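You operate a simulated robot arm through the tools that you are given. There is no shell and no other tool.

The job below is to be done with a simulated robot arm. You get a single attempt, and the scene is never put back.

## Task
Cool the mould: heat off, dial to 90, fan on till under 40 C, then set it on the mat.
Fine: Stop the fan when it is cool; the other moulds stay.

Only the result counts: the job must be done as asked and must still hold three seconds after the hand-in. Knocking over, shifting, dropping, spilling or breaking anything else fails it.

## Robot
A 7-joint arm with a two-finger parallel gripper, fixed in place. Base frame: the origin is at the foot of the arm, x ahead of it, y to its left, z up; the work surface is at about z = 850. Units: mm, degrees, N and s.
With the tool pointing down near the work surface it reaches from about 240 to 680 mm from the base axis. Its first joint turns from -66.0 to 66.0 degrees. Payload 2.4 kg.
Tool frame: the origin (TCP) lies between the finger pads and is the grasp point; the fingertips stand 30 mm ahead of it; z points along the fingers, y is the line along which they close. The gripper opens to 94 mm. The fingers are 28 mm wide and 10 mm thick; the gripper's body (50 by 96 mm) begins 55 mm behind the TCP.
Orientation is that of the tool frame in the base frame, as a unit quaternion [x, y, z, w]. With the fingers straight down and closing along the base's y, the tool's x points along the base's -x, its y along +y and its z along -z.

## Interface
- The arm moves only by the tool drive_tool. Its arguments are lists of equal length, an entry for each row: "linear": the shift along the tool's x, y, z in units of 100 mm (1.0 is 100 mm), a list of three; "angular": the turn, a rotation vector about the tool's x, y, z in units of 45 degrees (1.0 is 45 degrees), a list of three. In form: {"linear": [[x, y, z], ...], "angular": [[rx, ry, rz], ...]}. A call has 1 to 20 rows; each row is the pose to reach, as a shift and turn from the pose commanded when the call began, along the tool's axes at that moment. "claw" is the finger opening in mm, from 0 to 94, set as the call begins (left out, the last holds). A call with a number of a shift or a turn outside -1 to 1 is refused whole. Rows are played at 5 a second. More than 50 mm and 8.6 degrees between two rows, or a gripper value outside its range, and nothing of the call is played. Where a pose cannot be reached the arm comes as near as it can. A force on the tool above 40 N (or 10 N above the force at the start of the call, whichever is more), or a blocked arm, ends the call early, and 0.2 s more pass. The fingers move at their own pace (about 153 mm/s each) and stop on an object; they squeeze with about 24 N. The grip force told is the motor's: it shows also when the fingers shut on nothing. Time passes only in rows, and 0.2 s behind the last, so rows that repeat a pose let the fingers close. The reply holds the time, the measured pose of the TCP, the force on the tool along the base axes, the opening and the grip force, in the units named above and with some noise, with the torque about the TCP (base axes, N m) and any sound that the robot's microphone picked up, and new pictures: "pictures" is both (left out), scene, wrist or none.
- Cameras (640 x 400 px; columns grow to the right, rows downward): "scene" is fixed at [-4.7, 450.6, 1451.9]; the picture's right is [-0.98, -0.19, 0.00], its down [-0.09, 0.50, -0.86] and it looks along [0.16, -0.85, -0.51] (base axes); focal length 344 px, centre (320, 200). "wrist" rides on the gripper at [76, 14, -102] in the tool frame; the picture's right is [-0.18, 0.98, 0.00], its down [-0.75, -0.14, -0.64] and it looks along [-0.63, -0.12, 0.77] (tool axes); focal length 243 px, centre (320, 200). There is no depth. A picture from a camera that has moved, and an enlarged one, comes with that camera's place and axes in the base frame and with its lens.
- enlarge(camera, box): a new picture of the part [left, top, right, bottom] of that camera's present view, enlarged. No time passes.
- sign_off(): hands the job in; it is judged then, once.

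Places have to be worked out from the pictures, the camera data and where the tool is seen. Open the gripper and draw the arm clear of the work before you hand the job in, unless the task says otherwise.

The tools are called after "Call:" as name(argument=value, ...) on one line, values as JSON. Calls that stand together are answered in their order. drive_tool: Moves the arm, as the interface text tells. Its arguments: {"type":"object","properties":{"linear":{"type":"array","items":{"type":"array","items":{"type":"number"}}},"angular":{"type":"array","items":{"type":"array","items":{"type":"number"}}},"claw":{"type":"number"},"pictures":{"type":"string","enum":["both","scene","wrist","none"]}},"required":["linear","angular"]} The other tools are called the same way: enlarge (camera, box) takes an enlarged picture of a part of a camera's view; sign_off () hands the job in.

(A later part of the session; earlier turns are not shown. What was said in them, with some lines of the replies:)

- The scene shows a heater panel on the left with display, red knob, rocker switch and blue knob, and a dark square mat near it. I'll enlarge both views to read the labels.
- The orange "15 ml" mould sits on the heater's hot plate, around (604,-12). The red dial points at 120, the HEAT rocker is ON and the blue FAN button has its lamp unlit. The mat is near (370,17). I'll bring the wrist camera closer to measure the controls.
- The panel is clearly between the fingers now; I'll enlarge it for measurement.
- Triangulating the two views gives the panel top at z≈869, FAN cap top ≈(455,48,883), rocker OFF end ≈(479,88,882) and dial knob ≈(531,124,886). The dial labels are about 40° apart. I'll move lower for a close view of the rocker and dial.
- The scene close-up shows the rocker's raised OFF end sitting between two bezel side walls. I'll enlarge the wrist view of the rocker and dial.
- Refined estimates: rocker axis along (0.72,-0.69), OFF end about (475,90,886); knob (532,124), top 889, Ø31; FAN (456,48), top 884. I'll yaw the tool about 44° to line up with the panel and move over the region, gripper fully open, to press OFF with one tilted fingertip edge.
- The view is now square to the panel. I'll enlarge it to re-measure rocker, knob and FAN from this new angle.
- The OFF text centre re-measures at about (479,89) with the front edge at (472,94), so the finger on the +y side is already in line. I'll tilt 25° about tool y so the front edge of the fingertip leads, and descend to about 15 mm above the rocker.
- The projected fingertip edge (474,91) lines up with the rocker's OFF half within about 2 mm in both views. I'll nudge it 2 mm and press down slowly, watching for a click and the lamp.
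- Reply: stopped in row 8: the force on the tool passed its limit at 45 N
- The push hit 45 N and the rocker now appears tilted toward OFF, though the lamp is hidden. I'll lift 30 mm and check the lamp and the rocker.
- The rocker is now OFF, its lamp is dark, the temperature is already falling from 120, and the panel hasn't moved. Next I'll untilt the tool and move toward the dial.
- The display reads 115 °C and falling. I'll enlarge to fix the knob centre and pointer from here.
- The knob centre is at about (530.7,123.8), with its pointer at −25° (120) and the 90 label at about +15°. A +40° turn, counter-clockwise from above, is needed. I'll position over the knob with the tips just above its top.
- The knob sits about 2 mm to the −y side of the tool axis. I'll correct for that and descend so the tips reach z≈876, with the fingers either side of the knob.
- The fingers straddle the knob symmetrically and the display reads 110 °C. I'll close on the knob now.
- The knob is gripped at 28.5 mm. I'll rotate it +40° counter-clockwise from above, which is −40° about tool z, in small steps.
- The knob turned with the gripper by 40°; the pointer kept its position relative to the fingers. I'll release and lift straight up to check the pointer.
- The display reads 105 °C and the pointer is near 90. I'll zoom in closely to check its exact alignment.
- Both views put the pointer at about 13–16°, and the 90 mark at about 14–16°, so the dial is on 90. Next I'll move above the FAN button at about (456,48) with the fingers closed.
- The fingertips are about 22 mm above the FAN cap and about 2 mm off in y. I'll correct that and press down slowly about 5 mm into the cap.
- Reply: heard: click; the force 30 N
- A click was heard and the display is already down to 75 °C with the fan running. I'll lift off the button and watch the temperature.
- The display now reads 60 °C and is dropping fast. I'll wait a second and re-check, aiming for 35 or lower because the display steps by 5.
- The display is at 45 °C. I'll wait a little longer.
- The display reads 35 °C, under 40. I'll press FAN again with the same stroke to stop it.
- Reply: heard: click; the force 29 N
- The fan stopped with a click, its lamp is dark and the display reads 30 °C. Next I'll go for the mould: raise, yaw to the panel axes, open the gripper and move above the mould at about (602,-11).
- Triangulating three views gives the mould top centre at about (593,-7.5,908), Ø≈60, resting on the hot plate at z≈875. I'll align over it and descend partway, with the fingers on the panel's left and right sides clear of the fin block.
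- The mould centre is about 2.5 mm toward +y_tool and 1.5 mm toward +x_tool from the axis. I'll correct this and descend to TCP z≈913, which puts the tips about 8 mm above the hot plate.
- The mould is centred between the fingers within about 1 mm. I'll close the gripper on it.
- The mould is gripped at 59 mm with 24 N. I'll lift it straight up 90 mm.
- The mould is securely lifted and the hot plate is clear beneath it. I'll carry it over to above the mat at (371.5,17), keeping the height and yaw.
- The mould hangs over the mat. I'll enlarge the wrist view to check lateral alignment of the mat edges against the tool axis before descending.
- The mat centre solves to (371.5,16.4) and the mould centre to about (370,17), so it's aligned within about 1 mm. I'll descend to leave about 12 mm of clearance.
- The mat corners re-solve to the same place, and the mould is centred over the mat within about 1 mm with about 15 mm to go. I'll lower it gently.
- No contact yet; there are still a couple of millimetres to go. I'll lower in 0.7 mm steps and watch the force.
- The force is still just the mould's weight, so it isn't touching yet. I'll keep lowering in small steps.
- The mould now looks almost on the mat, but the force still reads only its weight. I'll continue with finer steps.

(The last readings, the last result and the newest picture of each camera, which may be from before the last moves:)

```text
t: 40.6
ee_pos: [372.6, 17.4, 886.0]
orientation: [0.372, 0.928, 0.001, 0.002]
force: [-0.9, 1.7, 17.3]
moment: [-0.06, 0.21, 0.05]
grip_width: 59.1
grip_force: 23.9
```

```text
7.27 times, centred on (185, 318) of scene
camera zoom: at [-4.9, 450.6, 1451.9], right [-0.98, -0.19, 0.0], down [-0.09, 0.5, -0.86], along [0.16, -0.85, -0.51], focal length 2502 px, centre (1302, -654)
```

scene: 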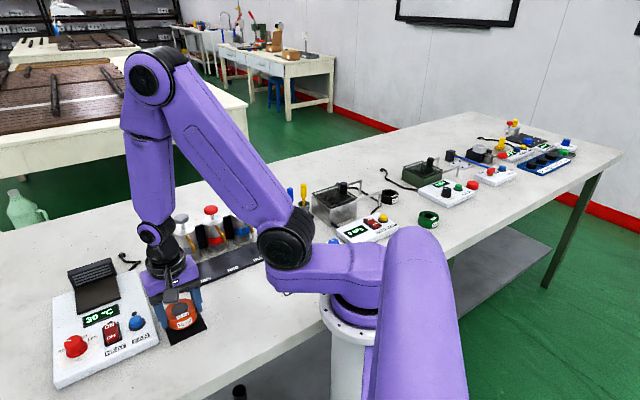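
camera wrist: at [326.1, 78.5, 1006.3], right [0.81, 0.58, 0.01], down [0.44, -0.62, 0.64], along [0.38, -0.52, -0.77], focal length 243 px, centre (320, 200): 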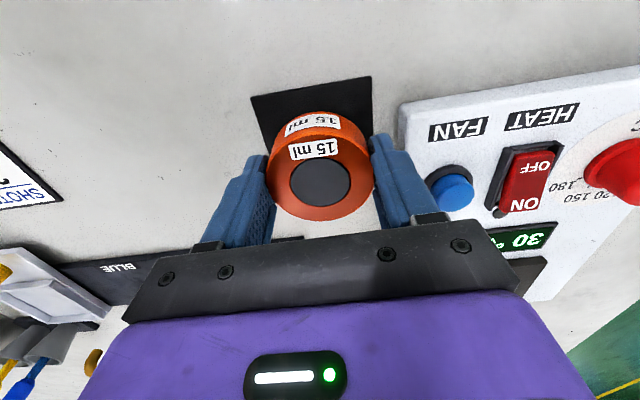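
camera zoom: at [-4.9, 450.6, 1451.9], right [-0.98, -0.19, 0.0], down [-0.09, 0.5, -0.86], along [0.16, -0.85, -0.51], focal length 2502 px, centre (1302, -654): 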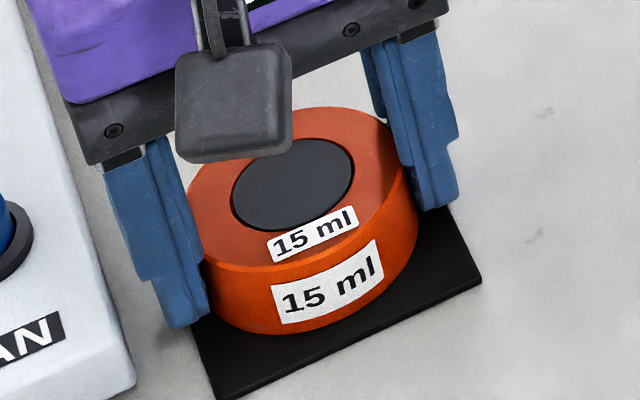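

It's in contact with the mat at 17 N. I'll ease off slightly, then open only to 74 mm so the fingers stay clear of the panel's edge.

Call:
drive_tool(linear=[[0, 0, -0.005], [0, 0, -0.005]], angular=[[0, 0, 0], [0, 0, 0]], claw=40, pictures="none")

Call:
drive_tool(linear=[[0, 0, 0], [0, 0, 0], [0, 0, 0]], angular=[[0, 0, 0], [0, 0, 0], [0, 0, 0]], claw=74, pictures="both")

Call:
enlarge(camera="scene", box=[140, 285, 230, 350])

```text
t: 41.2
ee_pos: [371.6, 18.8, 886.1]
orientation: [0.372, 0.928, 0.002, 0.001]
force: [-0.5, 2.8, 3.3]
moment: [0.01, 0.04, -0.01]
grip_width: 59.3
grip_force: 24.1
```

```text
t: 42.0
ee_pos: [373.2, 16.5, 886.0]
orientation: [0.372, 0.928, 0.002, 0.001]
force: [1.0, 0.6, 0.0]
moment: [0.02, -0.01, -0.04]
grip_width: 73.9
grip_force: 0.0
camera wrist: at [326.1, 79.0, 988.7], right [0.81, 0.58, 0.01], down [0.44, -0.62, 0.64], along [0.38, -0.52, -0.77], focal length 243 px, centre (320, 200)
```

scene: 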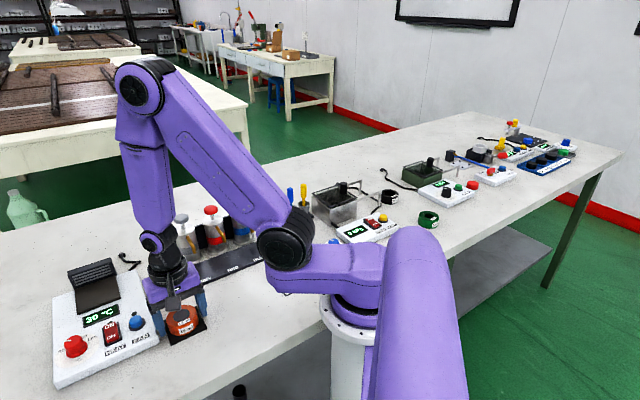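
wrist: 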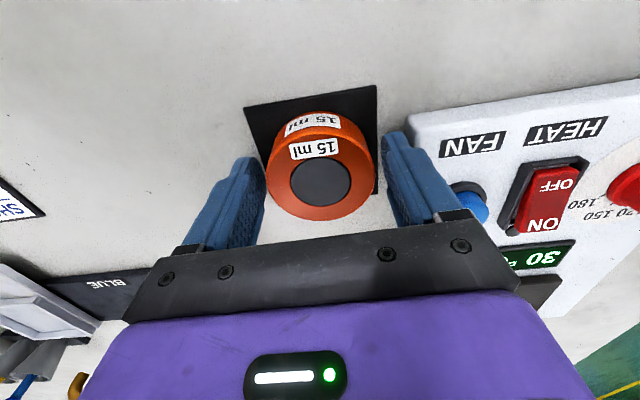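

```text
6.15 times, centred on (185, 318) of scene
camera zoom: at [-4.7, 450.6, 1451.9], right [-0.98, -0.19, 0.0], down [-0.09, 0.5, -0.86], along [0.16, -0.85, -0.51], focal length 2117 px, centre (1151, -523)
```

zoom: 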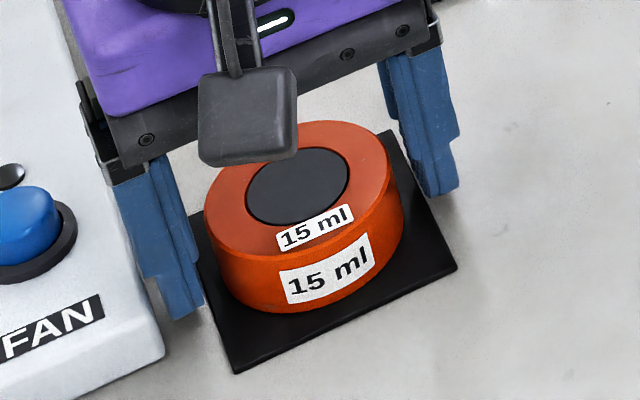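

The mould sits within the mat and the fingers are clear of both the mould and the panel. I'll rise straight up 100 mm.

Call:
drive_tool(linear=[[0, 0, -0.08], [0, 0, -0.2], [0, 0, -0.4], [0, 0, -0.65], [0, 0, -1.0], [0, 0, -1.0]], angular=[[0, 0, 0], [0, 0, 0], [0, 0, 0], [0, 0, 0], [0, 0, 0], [0, 0, 0]], claw=74, pictures="none")

Call:
drive_tool(linear=[[0, 0, -0.3], [0, 0, -0.6], [0, 0, -0.95], [0, 0, -0.95]], angular=[[0, 0, 0], [0, 0, 0], [0, 0, 0], [0, 0, 0]], claw=94, pictures="both")

Call:
enlarge(camera="scene", box=[40, 250, 220, 390])

Call:
enlarge(camera="wrist", box=[240, 30, 560, 230])

```text
t: 43.4
ee_pos: [373.2, 17.4, 986.3]
orientation: [0.373, 0.928, 0.003, 0.0]
force: [0.0, 0.4, -0.6]
moment: [0.02, 0.01, 0.01]
grip_width: 74.0
grip_force: 0.1
```

```text
t: 44.4
ee_pos: [372.8, 18.0, 1082.5]
orientation: [0.373, 0.928, 0.002, 0.001]
force: [0.1, -0.2, 0.1]
moment: [0.01, 0.01, -0.01]
grip_width: 94.0
grip_force: 0.1
camera wrist: at [326.0, 80.6, 1185.0], right [0.81, 0.58, 0.0], down [0.44, -0.62, 0.64], along [0.38, -0.52, -0.77], focal length 243 px, centre (320, 200)
```

scene: 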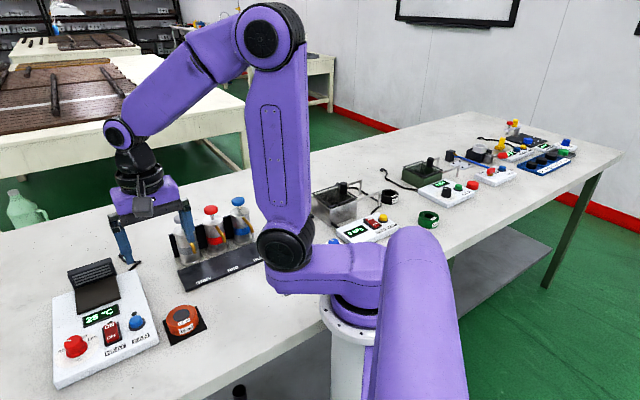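
wrist: 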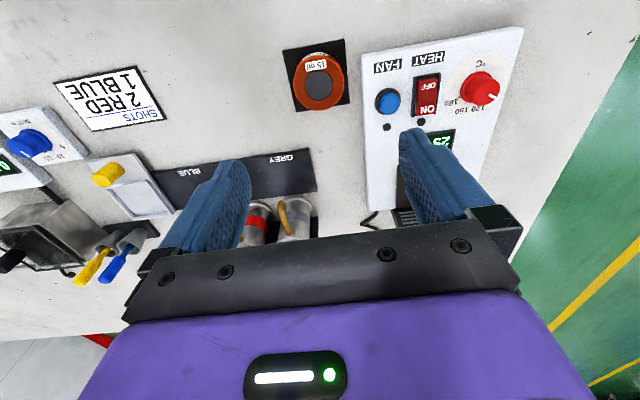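

```text
2.86 times, centred on (130, 320) of scene
camera zoom: at [-4.7, 450.6, 1451.9], right [-0.98, -0.19, 0.0], down [-0.09, 0.5, -0.86], along [0.16, -0.85, -0.51], focal length 983 px, centre (863, -143)
```

zoom: 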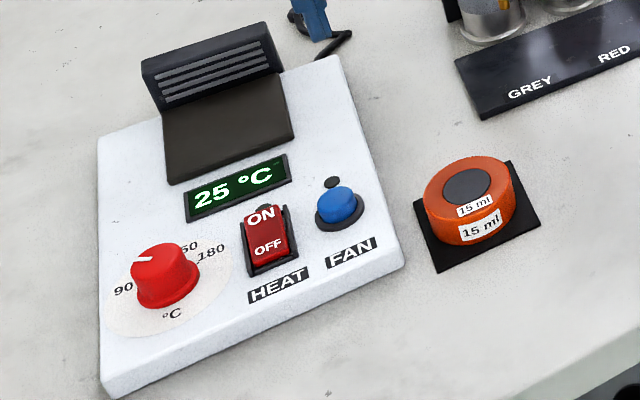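

```text
2.00 times, centred on (400, 130) of wrist
camera zoom: at [326.0, 80.6, 1185.0], right [0.81, 0.58, 0.0], down [0.44, -0.62, 0.64], along [0.38, -0.52, -0.77], focal length 485 px, centre (160, 340)
```

zoom: 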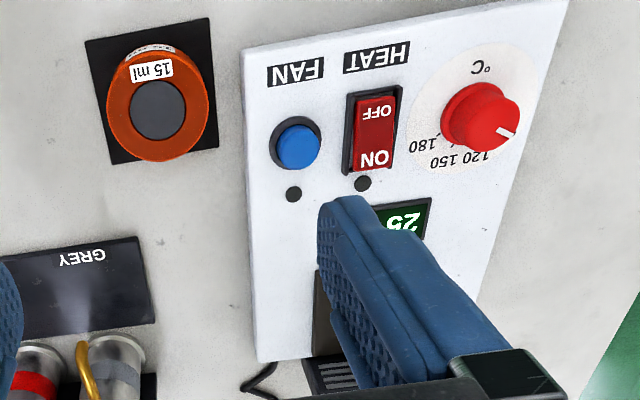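

The mould rests on the mat, the display shows 25 °C, and both lamps are dark. I'll double-check the dial pointer from this steep viewpoint.

Call:
enlarge(camera="wrist", box=[445, 50, 525, 120])

Call:
enlarge(camera="scene", box=[50, 325, 110, 370])

```text
5.71 times, centred on (485, 85) of wrist
camera zoom: at [326.0, 80.6, 1185.0], right [0.81, 0.58, 0.0], down [0.44, -0.62, 0.64], along [0.38, -0.52, -0.77], focal length 1386 px, centre (-623, 857)
```

zoom: 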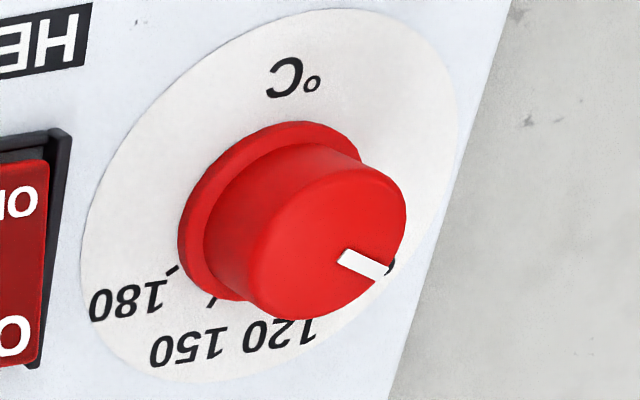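

```text
8.89 times, centred on (80, 348) of scene
camera zoom: at [-4.7, 450.6, 1451.9], right [-0.98, -0.19, 0.0], down [-0.09, 0.5, -0.86], along [0.16, -0.85, -0.51], focal length 3058 px, centre (2453, -1111)
```

zoom: 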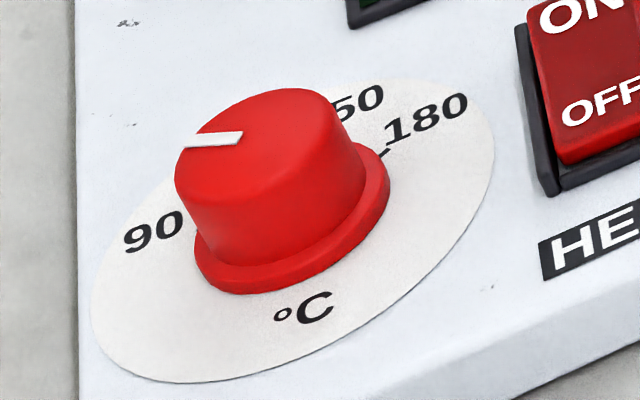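

The pointer measures about 13–16° and the 90 mark extrapolates to about 16°, so the dial is on 90. I'll draw the arm further up and back, clear of the work, and take a last look.

Call:
drive_tool(linear=[[0.1, 0.05, -0.3], [0.25, 0.12, -0.6], [0.4, 0.2, -0.9], [0.5, 0.25, -1.0], [0.5, 0.25, -1.0]], angular=[[0, 0, 0], [0, 0, 0], [0, 0, 0], [0, 0, 0], [0, 0, 0]], claw=94, pictures="scene")

Call:
enlarge(camera="scene", box=[40, 250, 220, 390])

```text
t: 45.6
ee_pos: [351.5, 69.3, 1181.2]
orientation: [0.372, 0.928, 0.002, 0.002]
force: [1.1, 0.0, -0.1]
moment: [0.0, 0.03, 0.0]
grip_width: 93.7
grip_force: 0.1
```

scene: 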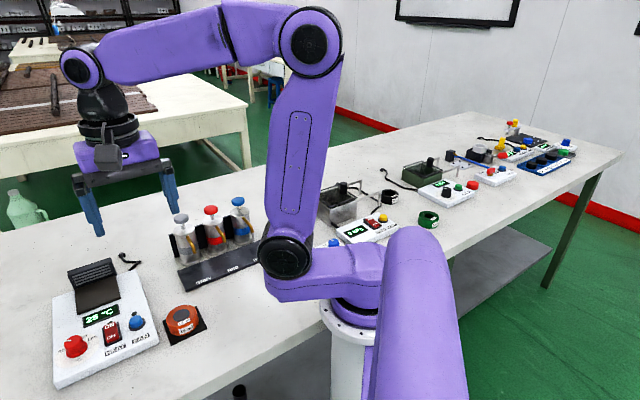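

```text
2.86 times, centred on (130, 320) of scene
camera zoom: at [-4.7, 450.6, 1451.9], right [-0.98, -0.19, 0.0], down [-0.09, 0.5, -0.86], along [0.16, -0.85, -0.51], focal length 983 px, centre (863, -143)
```

zoom: 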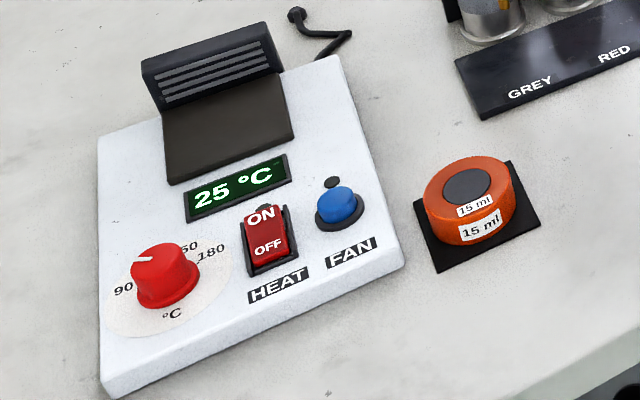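

Heat is off, the dial is on 90, and the fan is stopped with the display at 25 °C. The mould sits on the mat, nothing else has moved, and the arm is clear with the gripper open. I'll hand the job in.

Call:
sign_off()

```text
The job is handed in.
```

The mould is cooled and sitting on the mat, and the job is handed in.

- **Heat:** the rocker is on OFF and its lamp is dark.
- **Dial:** turned from 120 to 90. By the camera measurements, the pointer is within about 3° of the 90 mark.
- **Fan:** switched on at about 105 °C and switched off once the display read 35 °C. The display read 25 °C at the end.
- **Mould:** the orange 15 ml mould is on the mat, centred to within a millimetre or two.
- **Everything else:** I didn't touch the other moulds, and the heater panel stayed in place. The gripper is open and the arm is clear of the work.

Pressing the rocker briefly went over the force limit (45 N against 40 N), which ended that move early, but it switched off as intended.
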